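You operate a simulated robot arm through the tools that you are given. There is no shell and no other tool. Be economical: measure what you need, move in short steps, check, and stop when the job is done.

Carry out the task below with a simulated two-armed robot. There is one attempt and no reset: what you move stays moved.

TASK
Pick up the green can marked "shade" from the top of the white bench with one hand, pass it to the other hand and put it on the shelf under the lone steel table. Put the tall cup from the top of the white bench on the shelf under the middle steel table. Open the drawer of the store bench, fetch the small blue plug and set it in the inside of the store bench drawer and shut the drawer again. Take the teal can on the top of the long steel bench and put it away on the shelf under the long steel bench. Fetch the block marked full and set it on the low shelf of the pump stand. Fetch the cup from the bench top before the white container and stand it on the top of the pale bench. Do these in any order. Set down upright: green can, tall cup, teal can, cup.
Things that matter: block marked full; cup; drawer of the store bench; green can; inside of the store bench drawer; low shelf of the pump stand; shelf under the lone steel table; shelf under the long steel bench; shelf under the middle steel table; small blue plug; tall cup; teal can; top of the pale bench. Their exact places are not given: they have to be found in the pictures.

The check looks at the end state, three seconds after you hand in, the way a careful person would. Anything else that was tipped, shoved, dropped, spilled or broken makes it a failure.

THE ROBOT
Two 6-joint arms with two-finger grippers on one trunk, on a base that drives. Base frame: it is fixed to the floor where the robot stands at the start and does not move with it; the origin is under the middle of the robot, x ahead of it, y to its left, z up; the surface under the hand at the start is at about z = 0.9. Readings come in m, rad, newtons and seconds.
The left shoulder is at the start at [0.07, 0.148, 1.382], the right one opposite. With the tool pointing down near the work surface each hand reaches from about 0.3 to 0.6 m from the robot's upright axis, wherever it stands, measured 20 degrees to its own side. Places, roughly: block marked full [-2.5, -12.75, 0.5]; cup [-2.5, -11, 1]; drawer of the store bench [0.6, -4, 0.8]; green can [0.5, 0, 1]; inside of the store bench drawer [0.7, -4, 0.8]; low shelf of the pump stand [-2.6, -8.7, 0.3]; shelf under the lone steel table [-1.1, -1.2, 0.2]; shelf under the long steel bench [-2.7, -4.2, 0.2]; shelf under the middle steel table [-1.1, -3.9, 0.2]; small blue plug (3x3x3 cm) [0.6, -2.6, 0.6]; tall cup [0.5, -1, 1]; teal can [-2.5, -3.5, 1]; top of the pale bench [-2.6, -14.3, 0.9]. Payload 2.69 kg a hand.
The tool frame of a hand sits at the grasp point between the pads (the TCP): z along the fingers, y along the line on which they close. The tips reach 0.02 m beyond it. Largest opening 0.1 m; the body of the gripper starts 0.063 m behind the TCP.
Orientation is told as [roll, pitch, yaw] about the base's x, y, z axes, in that order, counted from this pose: with the fingers straight down and closing along the base's y, the tool's x points along the base's -x, its y along +y and its z along -z.

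THE INTERFACE
- The arms move only by the tool apply_moves. It takes "left_motion", "right_motion" or both (then of equal length, played together; a hand with none holds still); each is text: rows parted by semicolons, each of 7 numbers parted by spaces: the gripper command, from -1 (fully open) to 1 (shut), values between in proportion, then the shift along the base's x, y, z in units of 150 mm (1.0 is 150 mm), then the turn, a rotation vector about the base's x, y, z in units of 180 degrees (1.0 is 180 degrees). In form: claw x y z ax ay az; .... A call has 1 to 12 rows; each row is the pose to reach, as a shift and turn from the pose commanded when the call began. A call with a number of a shift or a turn outside -1 to 1 is refused whole. Each row takes 0.2 s and may step no farther than 0.05 m and 0.15 rad from the row before; otherwise, or with a gripper value out of range, the whole call is refused. A pose out of reach is approached as far as the arm can. The call stops where the force on the tool passes 40 N (or 10 N more than at its start, if that is more) or the arm is blocked; 0.2 s more then pass. The fingers move at their own pace (about 0.045 m/s each) and stop on an object; they squeeze with about 38 N. The grip force told is the motor's: it shows also when the fingers shut on nothing. Time passes only in rows, and 0.2 s behind the last, so rows that repeat a pose let the fingers close. The reply holds the time, the measured pose of the TCP, the force on the tool along the base axes, the opening and the grip force, in the units named above and with some noise, with the torque about the TCP (base axes, N m) and any sound that the robot's microphone picked up.
- Cameras (640 x 400 px; columns grow to the right, rows downward): "scene" is now at [0.1146, -0.03, 1.5803]; the picture's right is [-0.43, -0.90, -0.00], its down [-0.76, 0.36, -0.54] and it looks along [0.49, -0.23, -0.84] (base axes); focal length 268 px, centre (320, 200). "left" rides on the left gripper at [0.07, 0.019, -0.099] in its tool frame; the picture's right is [-0.26, 0.97, 0.00], its down [-0.75, -0.20, -0.63] and it looks along [-0.61, -0.16, 0.78] (tool axes); focal length 230 px, centre (320, 200). "right" rides on the right gripper at [0.07, -0.019, -0.099] in its tool frame; the picture's right is [0.26, 0.97, 0.00], its down [-0.75, 0.20, -0.63] and it looks along [-0.61, 0.16, 0.78] (tool axes); focal length 230 px, centre (320, 200).
- camera(camera): a new picture of that camera. The clock stands still meanwhile.
- lift_body(by): slides the trunk up (or, below 0, down) by that many m; the arms and the scene camera ride with it, the base frame stays. It gives what a move gives, with no picture.
- roll_base(legs): drives the robot by 1 to 6 legs, each [ahead, turn to the left] in m and rad, along the robot's own axes; the way and the turn of a leg run together, so that a leg with both is an arc; at most 1.5 m and 3.142 rad a leg. The arms and the cameras ride along, it lands a little off, and it stops where it bumps. It gives what a move gives.
- turn_head(pan, tilt): turns the head with the scene camera to pan (to the left, within 1.501 rad either way) and tilt (down, from -0.506 to 1.204), counted from straight ahead of the robot. It gives what a move gives.
- point_at(camera, pixels): for up to 12 pixels [column, row] of the newest picture of that camera ("zoom" is the newest enlarged one), the place [x, y, z] in the base frame of the surface seen there, good to about 0.002 m. The clock stands still meanwhile.
- enlarge(camera, box): a new picture of the part [left, top, right, bottom] of that camera's present view, enlarged. The clock stands still meanwhile.
- finish_job(): hands the job in; it is judged then, once.

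Keep the steps short. Do not move on a guess: measure, check each grasp and each placing, and mend mistakes. In all there are 145 turns and 190 pictures (those below and enlarged ones count). Leave the grippers open and the arms clear of the work at the hand-in unless told otherwise, and finish with a single line.

The tools are called after "Call:" as name(argument=value, ...) on one line, values as JSON. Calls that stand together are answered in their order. apply_moves: Moves the arms, as the interface text tells. Its arguments: {"type":"object","properties":{"left_motion":{"type":"string"},"right_motion":{"type":"string"}},"required":[]} The other tools are called the same way: lift_body (by) slides the trunk up or down; roll_base (legs) drives the base; turn_head (pan, tilt) turns the head that bears the scene camera; camera (camera) takes a picture; point_at (camera, pixels) gives the place of the surface under pixels of a picture; enlarge (camera, box) takes an enlarged picture of a part of a camera's view; finish_job () hands the job in.

At the start:

```text
time: 0.0
left_ee_pos: [0.5357, 0.0755, 1.001]
left_orientation: [0.0, 0.002, 0.003]
left_force: [-0.8, -0.5, -0.3]
left_ft_torque: [-0.02, 0.03, 0.01]
left_gripper_width: 0.1001
left_finger_force: 0.1
right_ee_pos: [0.4259, -0.3136, 1.0002]
right_orientation: [0.001, -0.001, 0.005]
right_force: [-0.8, -0.4, -0.3]
right_ft_torque: [0.03, -0.01, -0.01]
right_gripper_width: 0.1001
right_finger_force: 0.0
trunk travel left (down, up): [-0.94, 0.0]
robot x, y, heading: [0.0017, -0.0015, -0.003]
head pan, tilt: [-0.443, 1.0]
```

scene: 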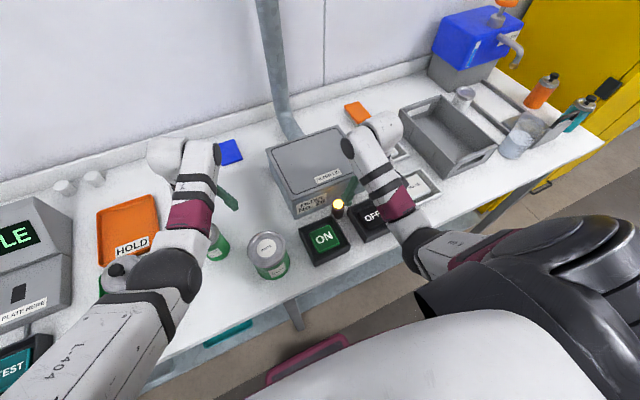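
right: 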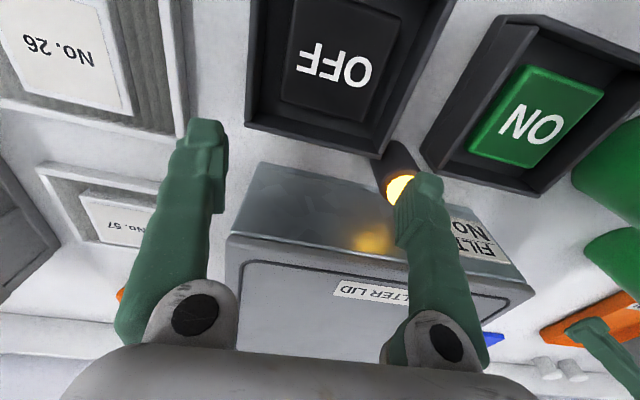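
left: 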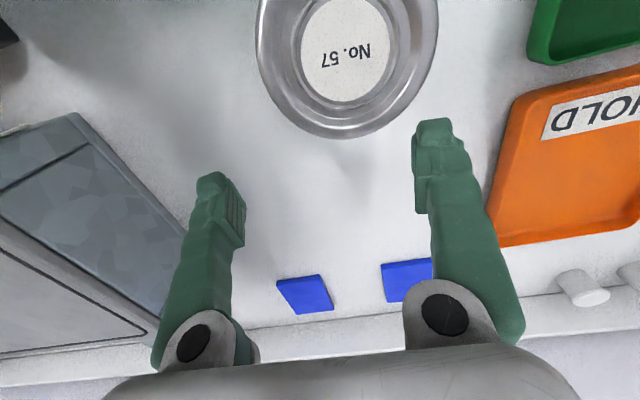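

I see one green can at scene (268,255) and another partly behind the left arm at (215,240). I'll enlarge that area to read the labels.

Call:
enlarge(camera="scene", box=[80, 170, 320, 320])

Call:
camera(camera="left")

Call:
point_at(camera="scene", pixels=[[266, 247], [275, 272], [217, 235], [118, 268], [325, 238], [370, 215], [519, 130], [522, 120], [330, 300]])

```text
2.67 times, centred on (200, 245) of scene
```

zoom: 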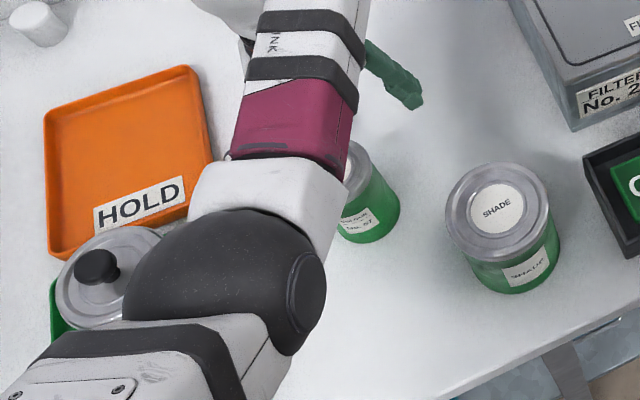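

```text
185 pictures are left
```

left: 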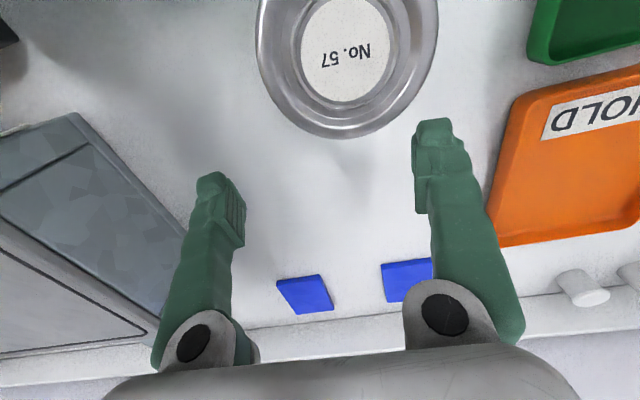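

```text
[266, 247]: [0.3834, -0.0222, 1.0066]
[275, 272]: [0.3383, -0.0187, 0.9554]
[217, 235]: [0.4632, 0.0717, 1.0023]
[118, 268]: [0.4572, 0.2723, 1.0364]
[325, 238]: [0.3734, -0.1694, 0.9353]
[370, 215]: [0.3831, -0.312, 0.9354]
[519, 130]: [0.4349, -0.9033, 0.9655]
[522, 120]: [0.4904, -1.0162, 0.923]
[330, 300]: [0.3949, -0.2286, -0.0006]
```

The near can at (268,255) reads "SHADE" and its neighbour reads "No. 57". I'll measure the SHADE can's lid rim and the surface around it before picking.

Call:
point_at(camera="zoom", pixels=[[449, 210], [545, 205], [496, 167], [500, 257], [497, 210], [420, 300], [600, 270], [565, 110]])

Call:
turn_head(pan=-1.2, tilt=0.7)

Call:
camera(camera="scene")

```text
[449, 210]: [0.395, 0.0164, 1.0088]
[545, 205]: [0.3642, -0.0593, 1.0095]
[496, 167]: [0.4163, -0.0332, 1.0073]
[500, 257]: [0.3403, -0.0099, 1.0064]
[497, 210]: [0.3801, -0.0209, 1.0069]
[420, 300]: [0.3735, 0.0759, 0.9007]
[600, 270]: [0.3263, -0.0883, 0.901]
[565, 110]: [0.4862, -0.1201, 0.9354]
```

```text
time: 1.1
left_ee_pos: [0.5357, 0.0748, 0.9997]
left_orientation: [0.001, -0.001, 0.004]
left_force: [-0.7, -0.1, -0.6]
left_ft_torque: [0.0, -0.03, 0.01]
left_gripper_width: 0.0997
left_finger_force: 0.1
right_ee_pos: [0.4244, -0.3131, 0.9993]
right_orientation: [0.0, -0.001, 0.005]
right_force: [-0.4, -0.6, 0.1]
right_ft_torque: [0.01, 0.03, -0.01]
right_gripper_width: 0.1001
right_finger_force: 0.1
trunk travel left (down, up): [-0.94, 0.0]
robot x, y, heading: [-0.0003, 0.0027, -0.001]
head pan, tilt: [-1.201, 0.7]
```

```text
184 pictures are left
```

scene: 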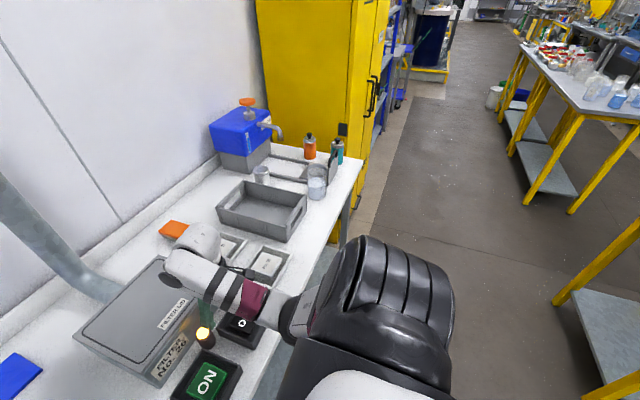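

The SHADE can's lid centre is at about (0.380, -0.021), with the top at z 1.007, the base at 0.900 and a diameter of about 0.084. I'll raise both hands, move the left hand aside and swing the right hand towards the can.

Call:
apply_moves(left_motion="-1 0 0 0.33 0 0 0; -1 0 0 0.667 0 0 0; -1 0 0.3 0.667 0 0 0; -1 0 0.6 0.667 0 0 0; -1 0 0.9 0.667 0 0 0; -1 0 0.95 0.667 0 0 0", right_motion="-1 0 0 0.33 0 0 0; -1 0 0 0.667 0 0 0; -1 -0.1 0.3 0.667 0 0 0; -1 -0.2 0.6 0.667 0 0 0; -1 -0.297 0.9 0.667 0 0 0; -1 -0.297 1 0.667 0 0 0")

Call:
apply_moves(right_motion="-1 0 0.3 0 0 0 0; -1 0 0.6 0 0 0 0; -1 0 0.85 0 0 0 0; -1 0 0.945 0 0 0 0; -1 0 0.945 0 0 0 0")

Call:
camera(camera="right")

Call:
enlarge(camera="scene", box=[200, 90, 380, 260])

```text
refused: row 2 steps farther than a row can; nothing moved
```

```text
time: 2.3
left_ee_pos: [0.5351, 0.0756, 0.9997]
left_orientation: [0.001, -0.001, 0.005]
left_force: [-0.4, 0.2, -0.4]
left_ft_torque: [0.0, 0.03, -0.03]
left_gripper_width: 0.0999
left_finger_force: 0.1
right_ee_pos: [0.4253, -0.18, 0.9992]
right_orientation: [-0.016, -0.002, 0.001]
right_force: [-0.6, 0.0, 0.2]
right_ft_torque: [-0.02, 0.0, -0.01]
right_gripper_width: 0.0995
right_finger_force: 0.0
right hand out of reach, approached as far as the arm can: row 1, 2
trunk travel left (down, up): [-0.94, 0.0]
robot x, y, heading: [0.0036, 0.0026, -0.002]
head pan, tilt: [-1.201, 0.7]
```

```text
183 pictures are left
```

right: 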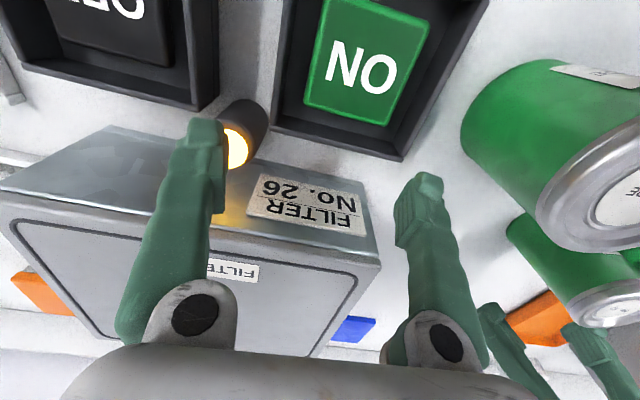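

```text
2.35 times, centred on (290, 175) of scene
```

zoom: 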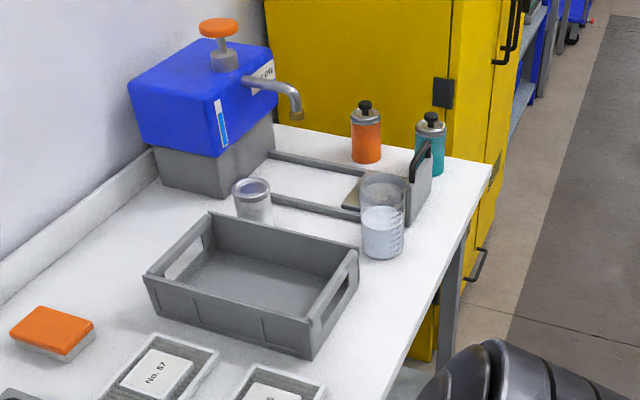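

The first call was refused because its second row was just too long, so only the second one moved the hand, without contact. I'll lift both hands now and move the left one aside.

Call:
apply_moves(left_motion="-1 0 0 0.33 0 0 0; -1 0 0 0.65 0 0 0; -1 0 0.3 0.65 0 0 0; -1 0 0.6 0.65 0 0 0; -1 0 0.9 0.65 0 0 0; -1 0 0.95 0.65 0 0 0", right_motion="-1 0 0 0.33 0 0 0; -1 0 0 0.65 0 0 0; -1 0 0 0.65 0 0 0; -1 0 0 0.65 0 0 0; -1 0 0 0.65 0 0 0; -1 0 0 0.65 0 0 0")

```text
time: 3.7
left_ee_pos: [0.5488, 0.218, 1.086]
left_orientation: [0.0, 0.0, 0.006]
left_force: [0.3, 1.0, -0.1]
left_ft_torque: [-0.03, 0.0, 0.03]
left_gripper_width: 0.0999
left_finger_force: 0.1
left hand out of reach, approached as far as the arm can: row 3, 4, 5, 6
right_ee_pos: [0.4495, -0.1539, 1.0146]
right_orientation: [-0.016, -0.005, 0.0]
right_force: [-0.3, 1.5, -0.8]
right_ft_torque: [-0.01, -0.03, -0.04]
right_gripper_width: 0.1001
right_finger_force: 0.0
right hand out of reach, approached as far as the arm can: row 1, 2, 3, 4, 5, 6
trunk travel left (down, up): [-0.94, 0.0]
robot x, y, heading: [-0.002, -0.0041, -0.0]
head pan, tilt: [-1.201, 0.7]
```

The right hand can't reach that far inward, so I'll pick with the left hand and turn the base to the right to put the can on the left side. First I'll move the right hand back to its own side.

Call:
apply_moves(right_motion="-1 0 -0.3 0 0 0 0; -1 0 -0.6 0 0 0 0; -1 0 -0.9 0 0 0 0; -1 0 -1 0 0 0 0; -1 0 -1 0 0 0 0")

Call:
turn_head(pan=0, tilt=1.0)

Call:
camera(camera="scene")

```text
time: 4.9
left_ee_pos: [0.5482, 0.2187, 1.0858]
left_orientation: [0.001, 0.0, 0.006]
left_force: [1.0, 0.5, -1.2]
left_ft_torque: [0.02, -0.02, 0.0]
left_gripper_width: 0.1002
left_finger_force: 0.1
right_ee_pos: [0.4486, -0.2961, 1.0076]
right_orientation: [0.001, -0.002, 0.007]
right_force: [-0.8, 0.8, -0.4]
right_ft_torque: [0.0, 0.0, 0.0]
right_gripper_width: 0.1
right_finger_force: 0.1
right hand out of reach, approached as far as the arm can: row 1, 2, 3, 4, 5
trunk travel left (down, up): [-0.94, 0.0]
robot x, y, heading: [-0.0011, -0.0032, 0.002]
head pan, tilt: [-1.201, 0.7]
```

```text
time: 6.3
left_ee_pos: [0.5486, 0.2184, 1.0863]
left_orientation: [0.0, 0.001, 0.005]
left_force: [0.2, -0.4, 0.6]
left_ft_torque: [-0.01, -0.02, 0.0]
left_gripper_width: 0.1001
left_finger_force: 0.0
right_ee_pos: [0.4484, -0.2964, 1.0075]
right_orientation: [0.0, -0.003, 0.006]
right_force: [-1.1, -0.5, 0.3]
right_ft_torque: [0.01, -0.02, 0.04]
right_gripper_width: 0.0998
right_finger_force: 0.0
trunk travel left (down, up): [-0.94, 0.0]
robot x, y, heading: [0.002, -0.0024, 0.001]
head pan, tilt: [0.0, 1.0]
```

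```text
181 pictures are left
```

scene: 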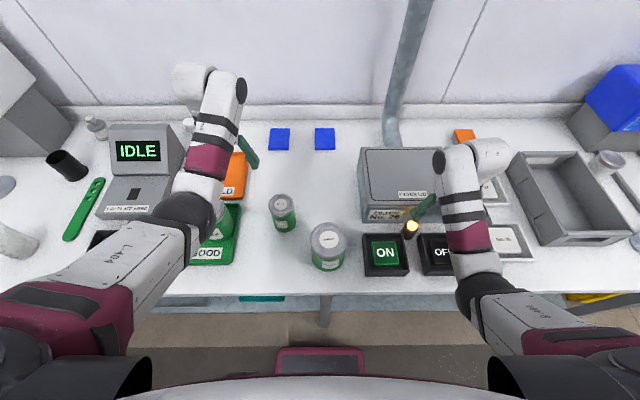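

The layout is clear: the SHADE can is at (328,245) and the left hand is at z 1.086. I'll turn right 0.35 rad and back up 0.12 m so the can sits in the left hand's comfortable range.

Call:
roll_base(legs=[[0, -0.35], [-0.12, 0]])

Call:
camera(camera="left")

```text
time: 8.6
left_ee_pos: [0.4954, 0.0504, 1.0783]
left_orientation: [0.002, 0.016, -0.346]
left_force: [-0.1, 0.5, 1.7]
left_ft_torque: [-0.01, -0.1, 0.0]
left_gripper_width: 0.0998
left_finger_force: 0.1
right_ee_pos: [0.2221, -0.3977, 1.0025]
right_orientation: [0.0, 0.014, -0.344]
right_force: [0.3, 0.2, 0.5]
right_ft_torque: [-0.06, -0.01, 0.0]
right_gripper_width: 0.1001
right_finger_force: 0.0
trunk travel left (down, up): [-0.94, 0.0]
robot x, y, heading: [-0.1105, 0.0397, -0.351]
head pan, tilt: [0.0, 1.0]
```

```text
180 pictures are left
```

left: 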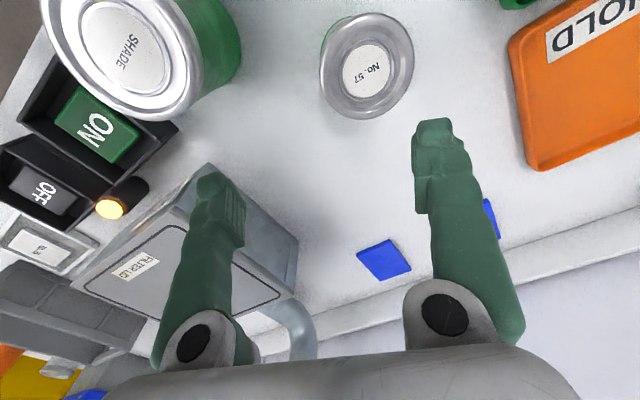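

The left camera shows the SHADE can at upper left. I'll move the left TCP over the can centre at the present height.

Call:
apply_moves(left_motion="-1 -0.26 -0.16 0 0 0 0; -1 -0.52 -0.32 0 0 0 0; -1 -0.77 -0.476 0 0 0 0; -1 -0.77 -0.476 0 0 0 0")

Call:
camera(camera="scene")

Call:
camera(camera="left")

```text
time: 9.6
left_ee_pos: [0.3842, -0.029, 1.0514]
left_orientation: [0.001, -0.004, -0.346]
left_force: [-0.4, -0.8, 0.1]
left_ft_torque: [-0.02, -0.03, 0.0]
left_gripper_width: 0.1
left_finger_force: 0.0
left hand out of reach, approached as far as the arm can: row 1, 2, 3, 4
right_ee_pos: [0.2053, -0.3907, 1.0094]
right_orientation: [-0.001, -0.005, -0.345]
right_force: [-0.2, 0.6, 0.9]
right_ft_torque: [-0.01, -0.03, -0.04]
right_gripper_width: 0.1
right_finger_force: 0.1
trunk travel left (down, up): [-0.94, 0.0]
robot x, y, heading: [-0.112, 0.0437, -0.355]
head pan, tilt: [0.0, 1.0]
```

```text
179 pictures are left
```

scene: 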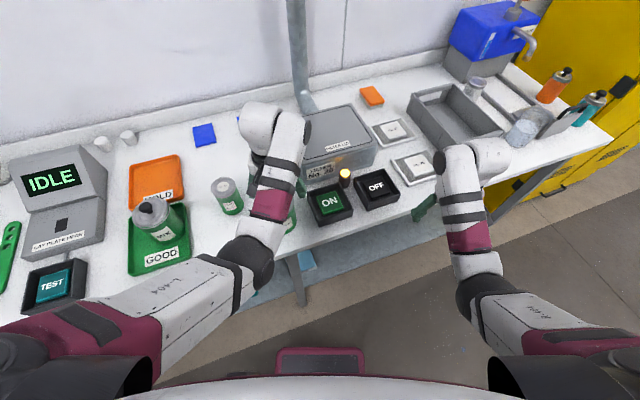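

```text
178 pictures are left
```

left: 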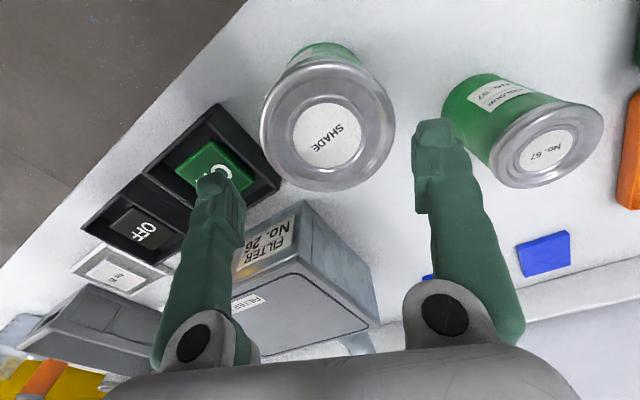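

The lid sits between the fingers. I'll check its place through the left camera.

Call:
point_at(camera="left", pixels=[[326, 135], [268, 130], [388, 130], [330, 185], [325, 75]])

```text
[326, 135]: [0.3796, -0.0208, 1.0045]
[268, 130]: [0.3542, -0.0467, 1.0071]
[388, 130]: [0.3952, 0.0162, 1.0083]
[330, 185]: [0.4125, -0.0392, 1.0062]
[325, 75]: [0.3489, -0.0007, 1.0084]
```

The lid centre is (0.380, -0.020). I'll correct the hand sideways and lower it partway to see how the commanded height relates to the measured one.

Call:
apply_moves(left_motion="-1 -0.027 0.055 -0.1 0 0 0; -1 -0.027 0.055 -0.2 0 0 0; -1 -0.027 0.055 -0.2 0 0 0")

```text
time: 10.4
left_ee_pos: [0.3808, -0.0224, 1.0209]
left_orientation: [0.0, -0.002, -0.346]
left_force: [-0.9, -0.2, -1.0]
left_ft_torque: [-0.02, 0.01, -0.03]
left_gripper_width: 0.0999
left_finger_force: 0.1
right_ee_pos: [0.206, -0.3913, 1.0081]
right_orientation: [0.0, -0.006, -0.345]
right_force: [0.9, 0.4, -0.5]
right_ft_torque: [-0.01, -0.01, 0.01]
right_gripper_width: 0.0999
right_finger_force: 0.1
trunk travel left (down, up): [-0.94, 0.0]
robot x, y, heading: [-0.1109, 0.0397, -0.354]
head pan, tilt: [0.0, 1.0]
```

The commanded pose follows the measured one. I'll lower another 36 mm and close on the can's upper part.

Call:
apply_moves(left_motion="-1 0 0.01 -0.12 0 0 0; -1 0 0.01 -0.24 0 0 0; -1 0 0.01 -0.24 0 0 0; 1 0 0.01 -0.24 0 0 0; 1 0 0.01 -0.24 0 0 0; 1 0 0.01 -0.24 0 0 0; 1 0 0.01 -0.24 0 0 0")

```text
time: 12.0
left_ee_pos: [0.38, -0.0217, 0.9897]
left_orientation: [0.002, -0.011, -0.346]
left_force: [8.2, 1.4, 34.4]
left_ft_torque: [0.51, -0.16, -0.19]
left_gripper_width: 0.0992
left_finger_force: 38.1
right_ee_pos: [0.2036, -0.3906, 1.0094]
right_orientation: [0.0, -0.007, -0.345]
right_force: [0.1, -0.1, -0.4]
right_ft_torque: [0.02, 0.01, 0.0]
right_gripper_width: 0.0998
right_finger_force: 0.0
trunk travel left (down, up): [-0.94, 0.0]
robot x, y, heading: [-0.1059, 0.0412, -0.352]
head pan, tilt: [0.0, 1.0]
```

The fingers stopped at 0.099 m with 34 N upward, so something is pressing. I'll look with the left camera.

Call:
camera(camera="left")

Call:
camera(camera="right")

```text
177 pictures are left
```

left: 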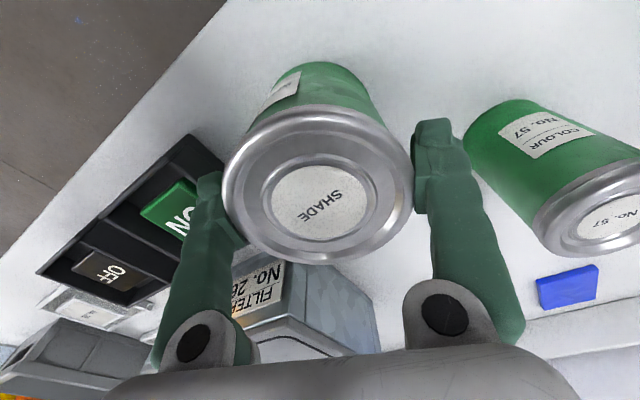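

```text
176 pictures are left
```

right: 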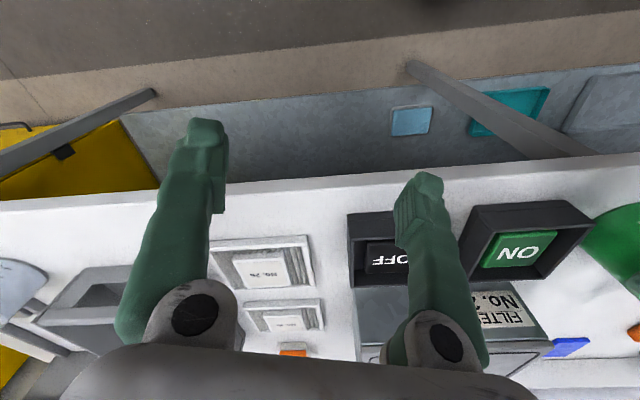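

I'll measure the rim extents precisely in this view.

Call:
point_at(camera="left", pixels=[[229, 180], [408, 180], [318, 112], [318, 250], [318, 256], [250, 125], [395, 235], [412, 190], [240, 220]])

```text
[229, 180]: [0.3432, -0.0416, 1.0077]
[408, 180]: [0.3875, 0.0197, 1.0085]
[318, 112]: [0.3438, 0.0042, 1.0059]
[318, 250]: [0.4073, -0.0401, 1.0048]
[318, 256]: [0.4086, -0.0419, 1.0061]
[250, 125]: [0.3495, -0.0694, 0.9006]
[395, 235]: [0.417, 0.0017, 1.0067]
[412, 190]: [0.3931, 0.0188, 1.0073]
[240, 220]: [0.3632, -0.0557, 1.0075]
```

The rim is about 0.083 m across and sits around (0.376, -0.018), so the fingers should have closed. Something is blocking them while pressing upward. I'll open and raise a little to look again.

Call:
apply_moves(left_motion="-1 0 0 0 0 0 0; -1 0 0 0.1 0 0 0; -1 0 0 0.2 0 0 0; -1 0 0 0.2 0 0 0")

Call:
camera(camera="left")

Call:
enlarge(camera="scene", box=[200, 130, 360, 250])

```text
time: 13.0
left_ee_pos: [0.381, -0.0225, 1.0136]
left_orientation: [0.0, 0.0, -0.348]
left_force: [0.3, -0.2, -0.8]
left_ft_torque: [0.03, 0.0, -0.01]
left_gripper_width: 0.1001
left_finger_force: 0.0
right_ee_pos: [0.2057, -0.3917, 1.0094]
right_orientation: [-0.001, -0.005, -0.346]
right_force: [-0.5, 0.1, -0.8]
right_ft_torque: [0.02, 0.02, -0.01]
right_gripper_width: 0.0998
right_finger_force: 0.0
trunk travel left (down, up): [-0.94, 0.0]
robot x, y, heading: [-0.1113, 0.0431, -0.35]
head pan, tilt: [0.0, 1.0]
```

```text
175 pictures are left
```

left: 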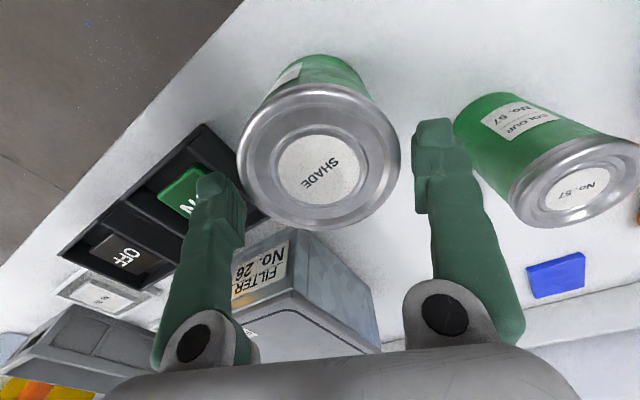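

```text
3.33 times, centred on (280, 190) of scene
```

zoom: 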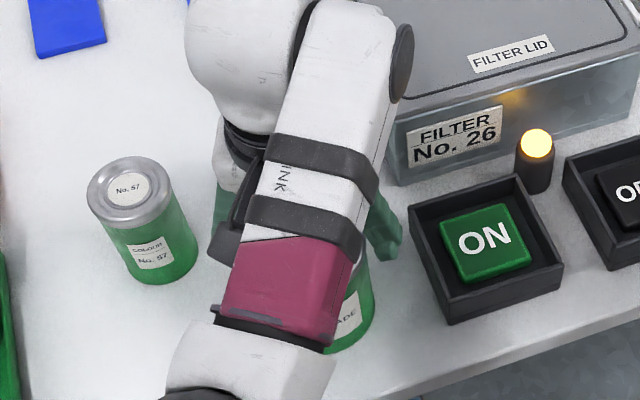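

The lid looks offset toward the camera side (row 160 where I'd expect about 197). I'll measure the lid and fingertips in the same view.

Call:
point_at(camera="left", pixels=[[318, 95], [318, 226], [245, 150], [395, 150], [225, 190], [235, 215], [432, 135], [425, 195], [320, 170]])

```text
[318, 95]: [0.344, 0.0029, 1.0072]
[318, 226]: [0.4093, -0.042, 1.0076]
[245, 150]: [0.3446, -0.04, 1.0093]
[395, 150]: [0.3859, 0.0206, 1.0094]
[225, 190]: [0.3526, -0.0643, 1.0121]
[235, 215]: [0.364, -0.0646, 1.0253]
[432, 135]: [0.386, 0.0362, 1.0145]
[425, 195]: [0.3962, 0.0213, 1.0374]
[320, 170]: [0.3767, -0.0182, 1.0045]
```

The fingers straddle the lid centred to within 3 mm. I'll shift by (-4, +3) mm and descend with the fingers open to see where the contact comes from.

Call:
apply_moves(left_motion="-1 -0.028 0.02 0 0 0 0; -1 -0.028 0.02 -0.07 0 0 0; -1 -0.028 0.02 -0.14 0 0 0; -1 -0.028 0.02 -0.14 0 0 0")

```text
time: 14.0
left_ee_pos: [0.3786, -0.018, 0.9949]
left_orientation: [0.004, -0.006, -0.344]
left_force: [-1.5, -3.5, 6.5]
left_ft_torque: [-0.24, 0.09, -0.04]
left_gripper_width: 0.1001
left_finger_force: 0.1
right_ee_pos: [0.2051, -0.3925, 1.0083]
right_orientation: [-0.001, -0.005, -0.348]
right_force: [0.4, 0.3, -1.0]
right_ft_torque: [0.03, 0.02, 0.02]
right_gripper_width: 0.1001
right_finger_force: 0.1
trunk travel left (down, up): [-0.94, 0.0]
robot x, y, heading: [-0.109, 0.0426, -0.353]
head pan, tilt: [0.0, 1.0]
```

Contact starts near z 0.995 on the -y finger. I'll look at it closely.

Call:
enlarge(camera="left", box=[140, 60, 500, 300])

Call:
turn_head(pan=0.25, tilt=1.15)

Call:
camera(camera="scene")

```text
1.67 times, centred on (320, 180) of left
```

zoom: 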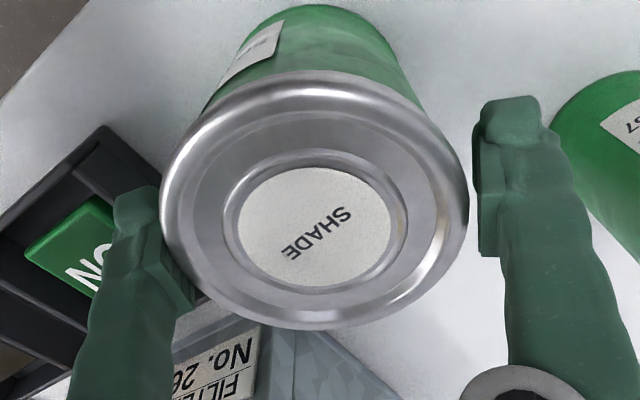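

```text
time: 14.8
left_ee_pos: [0.3782, -0.0159, 0.9946]
left_orientation: [0.005, -0.001, -0.344]
left_force: [-0.8, -2.2, 3.0]
left_ft_torque: [-0.04, 0.02, 0.04]
left_gripper_width: 0.0998
left_finger_force: 0.2
right_ee_pos: [0.2063, -0.3926, 1.0081]
right_orientation: [0.002, -0.003, -0.345]
right_force: [0.0, -0.6, 0.3]
right_ft_torque: [0.01, 0.02, -0.03]
right_gripper_width: 0.0997
right_finger_force: 0.1
trunk travel left (down, up): [-0.94, 0.0]
robot x, y, heading: [-0.1095, 0.04, -0.356]
head pan, tilt: [0.25, 1.15]
```

```text
172 pictures are left
```

scene: 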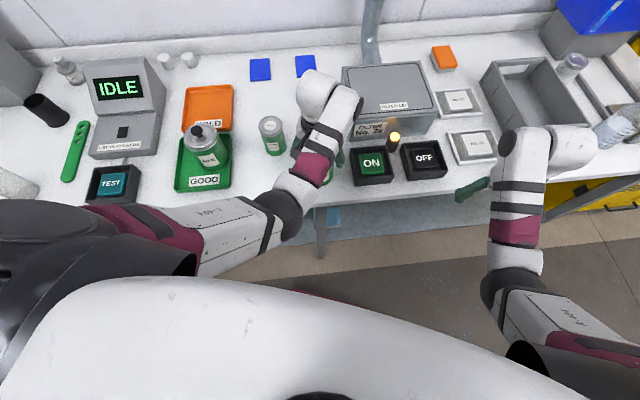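

The rim nearly fills the gap (about 0.09 m against 0.10), so I need better centring. I'll measure the label disc's and rim's opposing edges.

Call:
point_at(camera="zoom", pixels=[[238, 228], [391, 228], [315, 168], [315, 287], [163, 205], [466, 200], [180, 150], [455, 250], [300, 328], [330, 74]])

```text
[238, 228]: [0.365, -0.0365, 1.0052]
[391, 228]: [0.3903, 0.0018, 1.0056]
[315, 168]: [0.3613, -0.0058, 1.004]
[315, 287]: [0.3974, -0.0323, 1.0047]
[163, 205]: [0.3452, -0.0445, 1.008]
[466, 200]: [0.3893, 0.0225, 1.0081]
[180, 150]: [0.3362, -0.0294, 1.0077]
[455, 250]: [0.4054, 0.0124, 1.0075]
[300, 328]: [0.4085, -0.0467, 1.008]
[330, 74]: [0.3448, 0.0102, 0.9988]
```

The can centre is about (0.378, -0.018) with a radius of about 0.043. No force showed at z 1.0136, so I'll raise to there and try closing near the rim to learn its true width.

Call:
apply_moves(left_motion="-1 0 -0.01 0.13 0 0 0; -1 0 -0.01 0.13 0 0 0; 0.3 0 -0.01 0.13 0 0 0; 0.3 0 -0.01 0.13 0 0 0; 0.3 0 -0.01 0.13 0 0 0; 0.3 0 -0.01 0.13 0 0 0")

Call:
enlarge(camera="left", box=[140, 60, 500, 300])

```text
time: 16.2
left_ee_pos: [0.3795, -0.0196, 1.0131]
left_orientation: [0.001, -0.002, -0.344]
left_force: [-0.2, 0.0, 0.3]
left_ft_torque: [0.0, -0.02, -0.01]
left_gripper_width: 0.0855
left_finger_force: 37.7
right_ee_pos: [0.2063, -0.3915, 1.0092]
right_orientation: [0.0, -0.003, -0.346]
right_force: [-0.1, 0.0, 0.6]
right_ft_torque: [-0.04, -0.01, -0.01]
right_gripper_width: 0.1002
right_finger_force: 0.1
trunk travel left (down, up): [-0.94, 0.0]
robot x, y, heading: [-0.1122, 0.0397, -0.358]
head pan, tilt: [0.25, 1.15]
```

```text
1.67 times, centred on (320, 180) of left
```

zoom: 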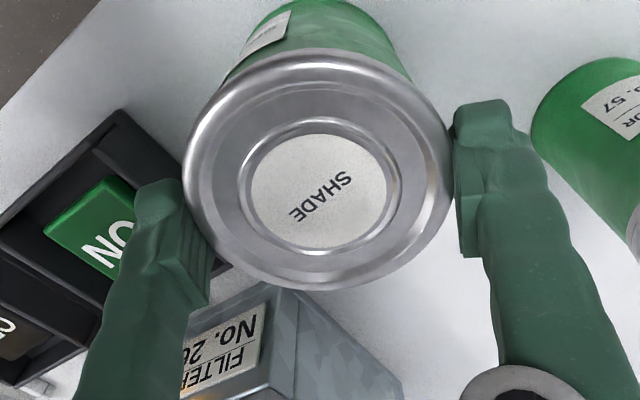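

It gripped the rim at 0.0855 m and 38 N. I'll lift a little to check that the hold is good.

Call:
apply_moves(left_motion="1 0 0 0.1 0 0 0; 1 0 0 0.2 0 0 0; 1 0 0 0.27 0 0 0; 1 0 0 0.27 0 0 0")

Call:
camera(camera="left")

```text
time: 17.2
left_ee_pos: [0.3818, -0.0259, 1.0443]
left_orientation: [0.001, -0.002, -0.348]
left_force: [0.3, -0.8, -4.7]
left_ft_torque: [-0.02, 0.04, 0.01]
left_gripper_width: 0.0855
left_finger_force: 38.1
left hand out of reach, approached as far as the arm can: row 3, 4
right_ee_pos: [0.2064, -0.3923, 1.0081]
right_orientation: [0.0, -0.003, -0.346]
right_force: [-0.7, 0.3, -0.1]
right_ft_torque: [0.02, 0.02, 0.02]
right_gripper_width: 0.1003
right_finger_force: 0.0
trunk travel left (down, up): [-0.94, 0.0]
robot x, y, heading: [-0.1141, 0.0434, -0.353]
head pan, tilt: [0.25, 1.15]
```

```text
170 pictures are left
```

left: 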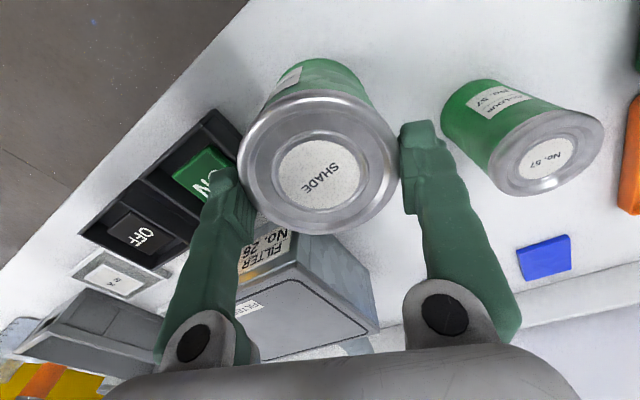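

The can hangs freely at about 0.45 kg. I'll back away from the bench 0.3 m to do the handover in open space, then look around.

Call:
roll_base(legs=[[-0.3, 0]])

Call:
turn_head(pan=-1.4, tilt=0.5)

Call:
camera(camera="scene")

```text
time: 19.2
left_ee_pos: [0.1052, 0.0784, 1.0437]
left_orientation: [0.003, -0.001, -0.339]
left_force: [0.8, 0.6, -4.7]
left_ft_torque: [-0.02, -0.02, 0.0]
left_gripper_width: 0.0855
left_finger_force: 38.5
right_ee_pos: [-0.0692, -0.2882, 1.0074]
right_orientation: [0.0, -0.002, -0.342]
right_force: [-0.3, -0.6, -0.6]
right_ft_torque: [0.03, 0.0, -0.02]
right_gripper_width: 0.1
right_finger_force: 0.1
trunk travel left (down, up): [-0.94, 0.0]
robot x, y, heading: [-0.3885, 0.1426, -0.344]
head pan, tilt: [0.25, 1.15]
```

```text
time: 20.9
left_ee_pos: [0.103, 0.0794, 1.0445]
left_orientation: [0.002, -0.002, -0.34]
left_force: [-0.4, -0.4, -4.5]
left_ft_torque: [0.01, 0.01, 0.01]
left_gripper_width: 0.0857
left_finger_force: 37.8
right_ee_pos: [-0.0707, -0.2888, 1.0083]
right_orientation: [0.0, -0.004, -0.339]
right_force: [0.1, 0.8, -0.3]
right_ft_torque: [0.02, -0.02, -0.01]
right_gripper_width: 0.1
right_finger_force: 0.0
trunk travel left (down, up): [-0.94, 0.0]
robot x, y, heading: [-0.3918, 0.1446, -0.347]
head pan, tilt: [-1.4, 0.499]
```

```text
169 pictures are left
```

scene: 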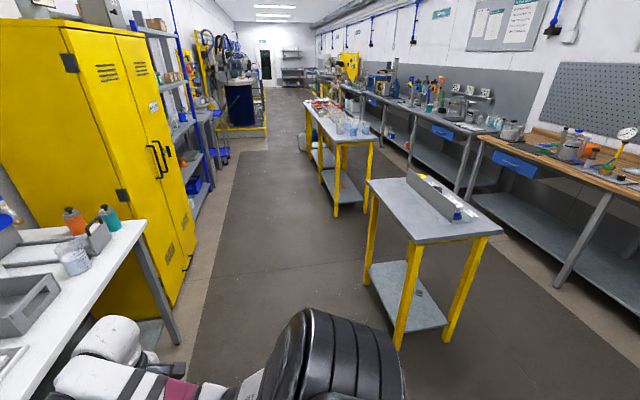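

I have a great view: the lone table at (430,210) with its low shelf at (405,295), the middle tables beyond it, and the long bench behind. I'll measure them.

Call:
point_at(camera="scene", pixels=[[370, 182], [502, 232], [405, 243], [412, 175], [371, 268], [443, 325], [400, 322], [405, 290], [397, 346], [445, 338], [367, 280], [345, 190]])

Call:
enlarge(camera="scene", box=[280, 70, 420, 220])

```text
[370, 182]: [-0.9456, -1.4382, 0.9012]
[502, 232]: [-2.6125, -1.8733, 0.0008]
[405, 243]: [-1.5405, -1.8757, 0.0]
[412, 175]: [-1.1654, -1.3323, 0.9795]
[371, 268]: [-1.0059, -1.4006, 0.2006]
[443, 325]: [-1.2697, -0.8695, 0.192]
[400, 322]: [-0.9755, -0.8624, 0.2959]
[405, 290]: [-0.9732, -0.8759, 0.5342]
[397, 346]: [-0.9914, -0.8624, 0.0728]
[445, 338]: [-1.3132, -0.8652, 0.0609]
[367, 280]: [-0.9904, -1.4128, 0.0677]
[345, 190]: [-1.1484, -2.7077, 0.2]
```

```text
2.67 times, centred on (350, 145) of scene
```

zoom: 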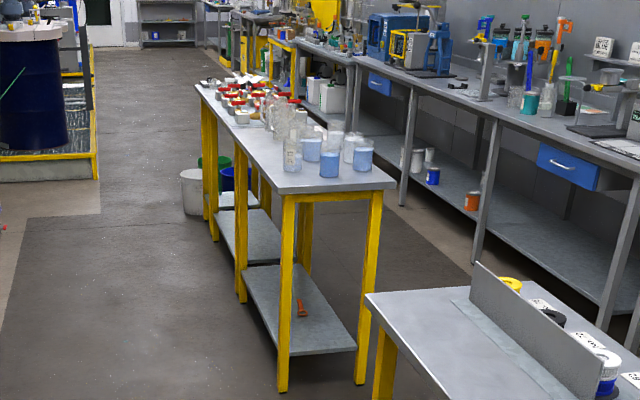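

The lone table's legs stand at x -0.98 to -1.31 and y -0.865 to -1.41, with its shelf at z 0.20. I'll turn to face along the aisle (-y), where there is free space for the handover.

Call:
roll_base(legs=[[0, -1.226]])

Call:
turn_head(pan=0, tilt=0.9)

```text
time: 24.4
left_ee_pos: [-0.2922, -0.3461, 1.0448]
left_orientation: [0.0, -0.001, -1.585]
left_force: [0.0, 1.0, -5.7]
left_ft_torque: [-0.04, 0.0, 0.02]
left_gripper_width: 0.0852
left_finger_force: 37.4
right_ee_pos: [-0.6962, -0.2987, 1.0094]
right_orientation: [-0.001, -0.005, -1.585]
right_force: [-0.3, -0.1, 0.2]
right_ft_torque: [0.02, 0.03, 0.03]
right_gripper_width: 0.1003
right_finger_force: 0.0
trunk travel left (down, up): [-0.94, 0.0]
robot x, y, heading: [-0.3906, 0.1406, -1.597]
head pan, tilt: [-1.4, 0.499]
```

```text
time: 26.0
left_ee_pos: [-0.2921, -0.3452, 1.0452]
left_orientation: [0.002, -0.002, -1.585]
left_force: [-0.5, -0.2, -5.2]
left_ft_torque: [0.01, -0.01, -0.03]
left_gripper_width: 0.0855
left_finger_force: 37.7
right_ee_pos: [-0.6964, -0.2994, 1.0081]
right_orientation: [0.001, -0.003, -1.584]
right_force: [0.3, 0.6, 0.2]
right_ft_torque: [0.02, 0.0, 0.03]
right_gripper_width: 0.0998
right_finger_force: 0.0
trunk travel left (down, up): [-0.94, 0.0]
robot x, y, heading: [-0.3932, 0.1414, -1.591]
head pan, tilt: [0.0, 0.901]
```

I'm now facing -y. I'll lower the can and bring it to the middle, while the right hand draws back, lowers and tilts 45° forward.

Call:
apply_moves(left_motion="1 -0.11 0 -0.13 0 0 0; 1 -0.22 0 -0.27 0 0 0; 1 -0.33 0 -0.4 0 0 0; 1 -0.44 0 -0.53 0 0 0; 1 -0.55 0 -0.67 0 0 0; 1 -0.66 0 -0.8 0 0 0; 1 -0.66 0 -0.8 0 0 0", right_motion="-1 0 0.11 -0.17 -0.042 0 0; -1 0 0.22 -0.33 -0.084 0 0; -1 0 0.33 -0.5 -0.126 0 0; -1 0 0.44 -0.67 -0.168 0 0; -1 0 0.55 -0.83 -0.21 0 0; -1 0 0.66 -1 -0.25 0 0; -1 0 0.66 -1 -0.25 0 0")

Call:
camera(camera="scene")

Call:
camera(camera="right")

```text
time: 27.8
left_ee_pos: [-0.3385, -0.3624, 0.9215]
left_orientation: [0.058, -0.02, -1.526]
left_force: [0.5, -0.4, -5.7]
left_ft_torque: [0.01, 0.01, 0.01]
left_gripper_width: 0.0853
left_finger_force: 38.1
right_ee_pos: [-0.697, -0.1979, 0.8585]
right_orientation: [0.013, -0.789, -1.591]
right_force: [0.2, 0.2, -0.2]
right_ft_torque: [0.0, -0.01, -0.02]
right_gripper_width: 0.0999
right_finger_force: 0.1
trunk travel left (down, up): [-0.94, 0.0]
robot x, y, heading: [-0.3931, 0.1433, -1.594]
head pan, tilt: [0.0, 0.901]
stopped in row 7 (left hand): the arm was blocked; the commanded pose is now the measured one
```

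```text
167 pictures are left
```

scene: 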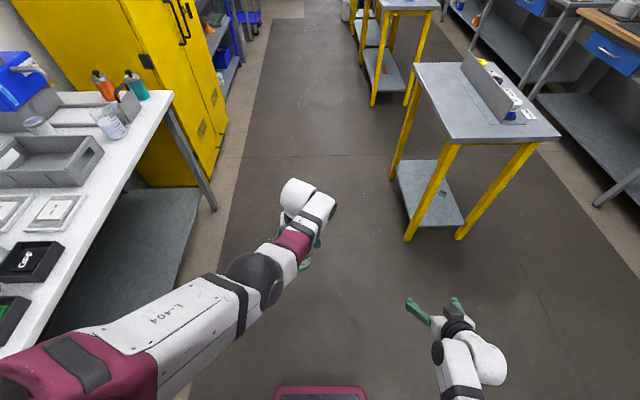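

```text
166 pictures are left
```

right: 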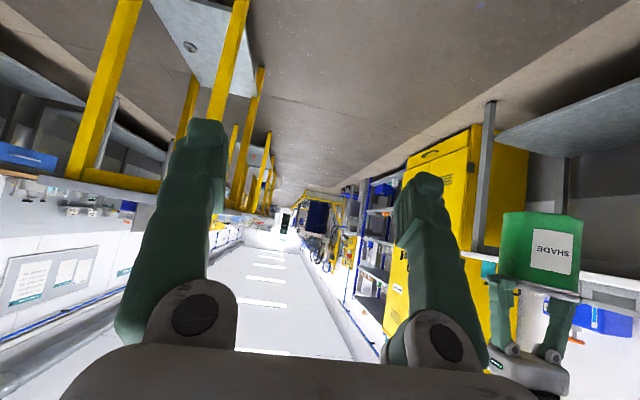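

The left arm hit its inward limit, which tipped the can slightly. I'll move the left hand outward 30 mm and level it, while the right hand yaws left to approach diagonally.

Call:
apply_moves(left_motion="1 0.05 0 0 0.0015 0.005 -0.005; 1 0.1 0 0 0.003 0.01 -0.01; 1 0.15 0 0 0.0045 0.015 -0.015; 1 0.2 0 0 0.0055 0.0187 -0.0188; 1 0.2 0 0 0.0055 0.0187 -0.0188; 1 0.2 0 0 0.0055 0.0187 -0.0188; 1 0.2 0 0 0.0055 0.0187 -0.0188", right_motion="-1 0.14 0 0 0 0 0.042; -1 0.28 0 0 0 0 0.084; -1 0.42 0 0 0 0 0.126; -1 0.56 0 0 0 0 0.168; -1 0.7 0 0 0 0 0.21; -1 0.84 -0.1 0 0 0 0.252; -1 0.98 -0.2 0 0 0 0.286")

Call:
camera(camera="right")

```text
time: 29.4
left_ee_pos: [-0.3131, -0.3624, 0.9219]
left_orientation: [-0.004, 0.002, -1.588]
left_force: [0.5, -1.0, -6.5]
left_ft_torque: [0.01, 0.0, 0.0]
left_gripper_width: 0.0856
left_finger_force: 38.3
right_ee_pos: [-0.5495, -0.2268, 0.858]
right_orientation: [0.018, -0.788, -0.691]
right_force: [0.3, -0.8, -0.4]
right_ft_torque: [0.03, 0.01, 0.02]
right_gripper_width: 0.1
right_finger_force: 0.0
trunk travel left (down, up): [-0.94, 0.0]
robot x, y, heading: [-0.3875, 0.1446, -1.589]
head pan, tilt: [0.0, 0.901]
```

```text
165 pictures are left
```

right: 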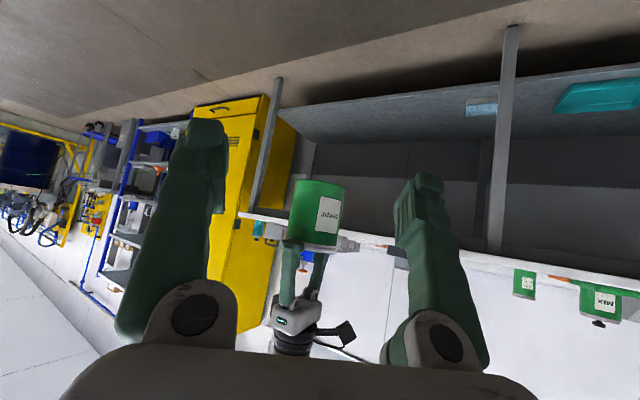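

The can (at 318,212) is visible ahead of the right hand. I'll align sideways and advance 0.14 m along its pointing direction.

Call:
apply_moves(right_motion="-1 0.1 0.12 -0.01 0 0 0; -1 0.193 0.233 -0.027 0 0 0; -1 0.4 0.06 -0.027 0 0 0; -1 0.6 -0.1 -0.027 0 0 0; -1 0.8 -0.27 -0.027 0 0 0; -1 0.913 -0.36 -0.027 0 0 0; -1 0.913 -0.36 -0.027 0 0 0")

Call:
camera(camera="right")

Call:
camera(camera="scene")

```text
time: 31.2
left_ee_pos: [-0.3138, -0.361, 0.922]
left_orientation: [-0.003, 0.001, -1.588]
left_force: [0.6, -0.3, -4.9]
left_ft_torque: [-0.02, -0.03, 0.01]
left_gripper_width: 0.0851
left_finger_force: 38.2
right_ee_pos: [-0.4718, -0.2739, 0.8344]
right_orientation: [-0.055, -0.7, -0.657]
right_force: [-0.6, -0.1, -0.4]
right_ft_torque: [-0.02, 0.02, 0.01]
right_gripper_width: 0.1
right_finger_force: 0.0
trunk travel left (down, up): [-0.94, 0.0]
robot x, y, heading: [-0.3931, 0.1379, -1.592]
head pan, tilt: [0.0, 0.901]
stopped in row 7 (right hand): the arm was blocked; the commanded pose is now the measured one
```

```text
164 pictures are left
```

right: 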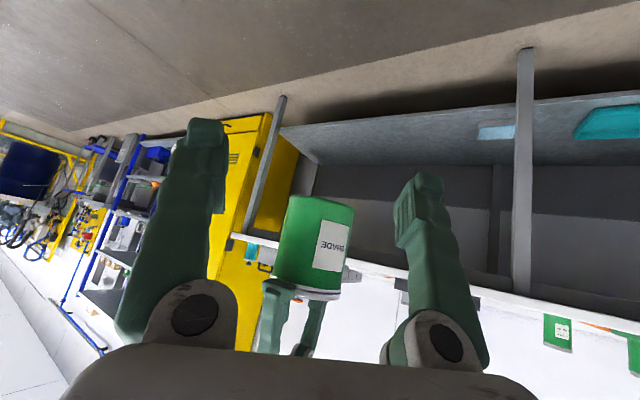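

```text
163 pictures are left
```

scene: 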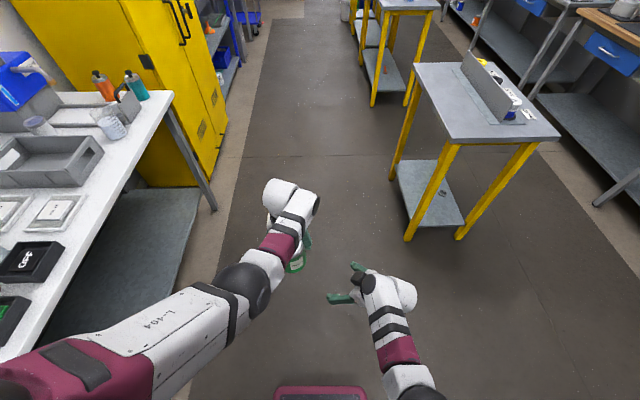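

The right arm is at its inward limit, so it should approach sideways instead. I'll flatten its tilt to about 15° below horizontal and draw it out, then yaw it to point left at the can.

Call:
apply_moves(right_motion="-1 -0.12 0 0.02 -0.022 -0.033 0.002; -1 -0.24 0 0.04 -0.044 -0.066 0.004; -1 -0.36 0 0.06 -0.066 -0.099 0.007; -1 -0.4 0 0.087 -0.088 -0.132 0.009; -1 -0.4 0 0.087 -0.108 -0.162 0.011; -1 -0.4 0 0.087 -0.108 -0.162 0.011")

Call:
apply_moves(right_motion="-1 0 -0.1 0 0 0 0.038; -1 0 -0.2 0 0 0 0.075; -1 0 -0.3 0 0 0 0.112; -1 0 -0.41 0 0 0 0.149; -1 0 -0.41 0 0 0 0.149")

Call:
camera(camera="right")

```text
time: 32.6
left_ee_pos: [-0.3135, -0.3627, 0.9222]
left_orientation: [-0.005, 0.001, -1.589]
left_force: [0.4, 0.0, -5.7]
left_ft_torque: [0.03, -0.02, -0.04]
left_gripper_width: 0.0855
left_finger_force: 38.1
right_ee_pos: [-0.5291, -0.2741, 0.8488]
right_orientation: [0.055, -1.314, -0.721]
right_force: [0.5, 0.5, 0.2]
right_ft_torque: [0.04, -0.01, -0.01]
right_gripper_width: 0.0998
right_finger_force: 0.0
trunk travel left (down, up): [-0.94, 0.0]
robot x, y, heading: [-0.3935, 0.1452, -1.59]
head pan, tilt: [0.0, 0.901]
```

```text
time: 33.8
left_ee_pos: [-0.3138, -0.3636, 0.9215]
left_orientation: [-0.005, 0.002, -1.587]
left_force: [0.3, -1.1, -5.6]
left_ft_torque: [0.0, 0.01, -0.02]
left_gripper_width: 0.0856
left_finger_force: 37.5
right_ee_pos: [-0.5218, -0.3074, 0.9228]
right_orientation: [0.068, -1.312, -0.261]
right_force: [-0.4, -0.6, -0.2]
right_ft_torque: [-0.02, 0.0, -0.04]
right_gripper_width: 0.0998
right_finger_force: 0.0
right hand out of reach, approached as far as the arm can: row 1, 2, 3, 4, 5
trunk travel left (down, up): [-0.94, 0.0]
robot x, y, heading: [-0.391, 0.1449, -1.594]
head pan, tilt: [0.0, 0.901]
```

```text
162 pictures are left
```

right: 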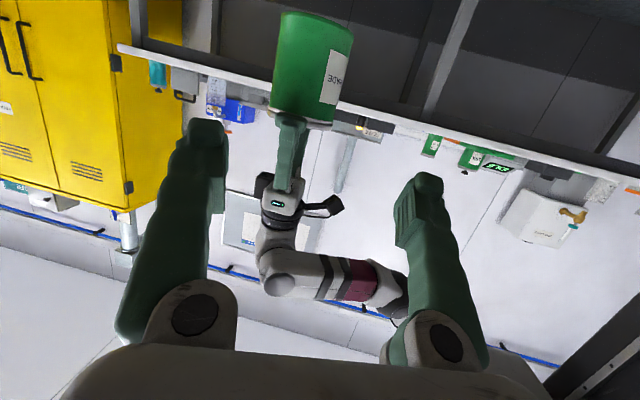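

The right hand can point sideways at about z 0.92, so I'll raise the can 90 mm to suit. The right hand then advances 0.10 m, shifting 16 mm sideways.

Call:
apply_moves(left_motion="1 0 0 0.2 0 0 0; 1 0 0 0.4 0 0 0; 1 0 0 0.6 0 0 0; 1 0 0 0.6 0 0 0; 1 0 0 0.6 0 0 0", right_motion="-1 0 -0.1 0.05 0 0 0; -1 0.1 -0.14 0.095 0 0 0; -1 0.35 -0.18 0.095 0 0 0; -1 0.63 -0.23 0.095 0 0 0; -1 0.63 -0.23 0.095 0 0 0")

Call:
camera(camera="right")

```text
time: 35.0
left_ee_pos: [-0.3137, -0.3604, 1.0126]
left_orientation: [-0.003, 0.002, -1.586]
left_force: [-0.4, 0.5, -5.7]
left_ft_torque: [-0.01, -0.01, 0.0]
left_gripper_width: 0.0853
left_finger_force: 37.4
right_ee_pos: [-0.4268, -0.34, 0.9397]
right_orientation: [0.065, -1.312, -0.258]
right_force: [-0.8, -0.1, 0.0]
right_ft_torque: [-0.03, -0.01, 0.02]
right_gripper_width: 0.0999
right_finger_force: 0.0
right hand out of reach, approached as far as the arm can: row 1
trunk travel left (down, up): [-0.94, 0.0]
robot x, y, heading: [-0.3915, 0.1408, -1.598]
head pan, tilt: [0.0, 0.901]
```

```text
161 pictures are left
```

right: 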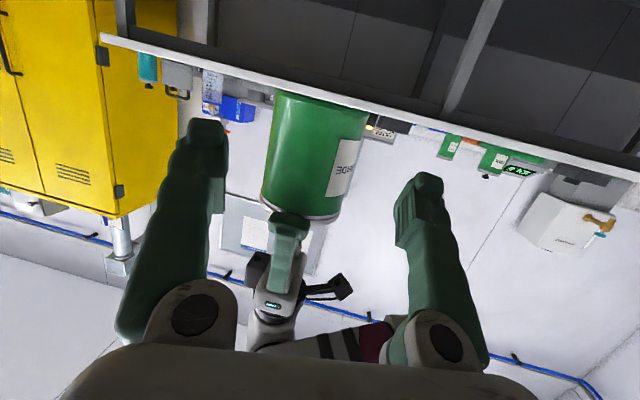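

I'll measure the can's body edges, rim and base in this view.

Call:
point_at(camera="right", pixels=[[315, 150], [270, 150], [360, 150], [300, 215], [315, 98], [285, 222]])

```text
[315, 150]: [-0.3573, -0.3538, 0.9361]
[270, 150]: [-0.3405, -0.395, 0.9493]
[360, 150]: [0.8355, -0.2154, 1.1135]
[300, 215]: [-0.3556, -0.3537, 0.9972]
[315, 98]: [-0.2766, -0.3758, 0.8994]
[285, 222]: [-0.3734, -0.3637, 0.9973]
```

The can's centre matches the left hand's reading, and the right hand is lined up within 1 mm. I'll advance 0.11 m around the can, fingers open.

Call:
apply_moves(right_motion="-1 0.2 -0.04 0 0 0 0; -1 0.4 -0.078 0 0 0 0; -1 0.6 -0.116 0 0 0 0; -1 0.72 -0.14 0 0 0 0; -1 0.72 -0.14 0 0 0 0")

Call:
camera(camera="right")

```text
time: 36.2
left_ee_pos: [-0.3139, -0.362, 1.0123]
left_orientation: [-0.005, 0.001, -1.589]
left_force: [1.0, 0.4, -5.4]
left_ft_torque: [-0.01, 0.02, 0.01]
left_gripper_width: 0.0855
left_finger_force: 37.8
right_ee_pos: [-0.3387, -0.352, 0.9576]
right_orientation: [0.064, -1.313, -0.261]
right_force: [0.4, -0.8, 0.6]
right_ft_torque: [-0.01, -0.02, -0.02]
right_gripper_width: 0.1001
right_finger_force: 0.0
right hand out of reach, approached as far as the arm can: row 2, 3, 4, 5
trunk travel left (down, up): [-0.94, 0.0]
robot x, y, heading: [-0.3897, 0.1427, -1.591]
head pan, tilt: [0.0, 0.901]
```

```text
160 pictures are left
```

right: 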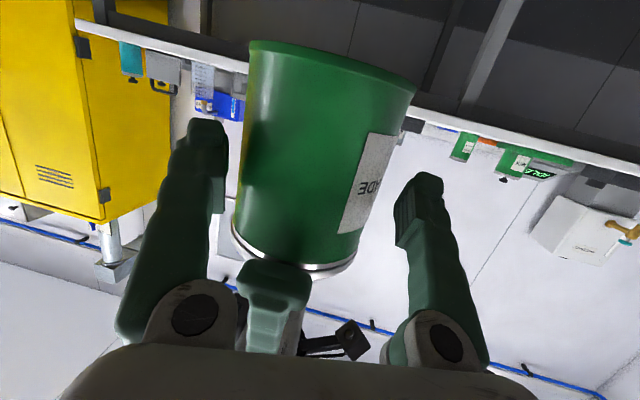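

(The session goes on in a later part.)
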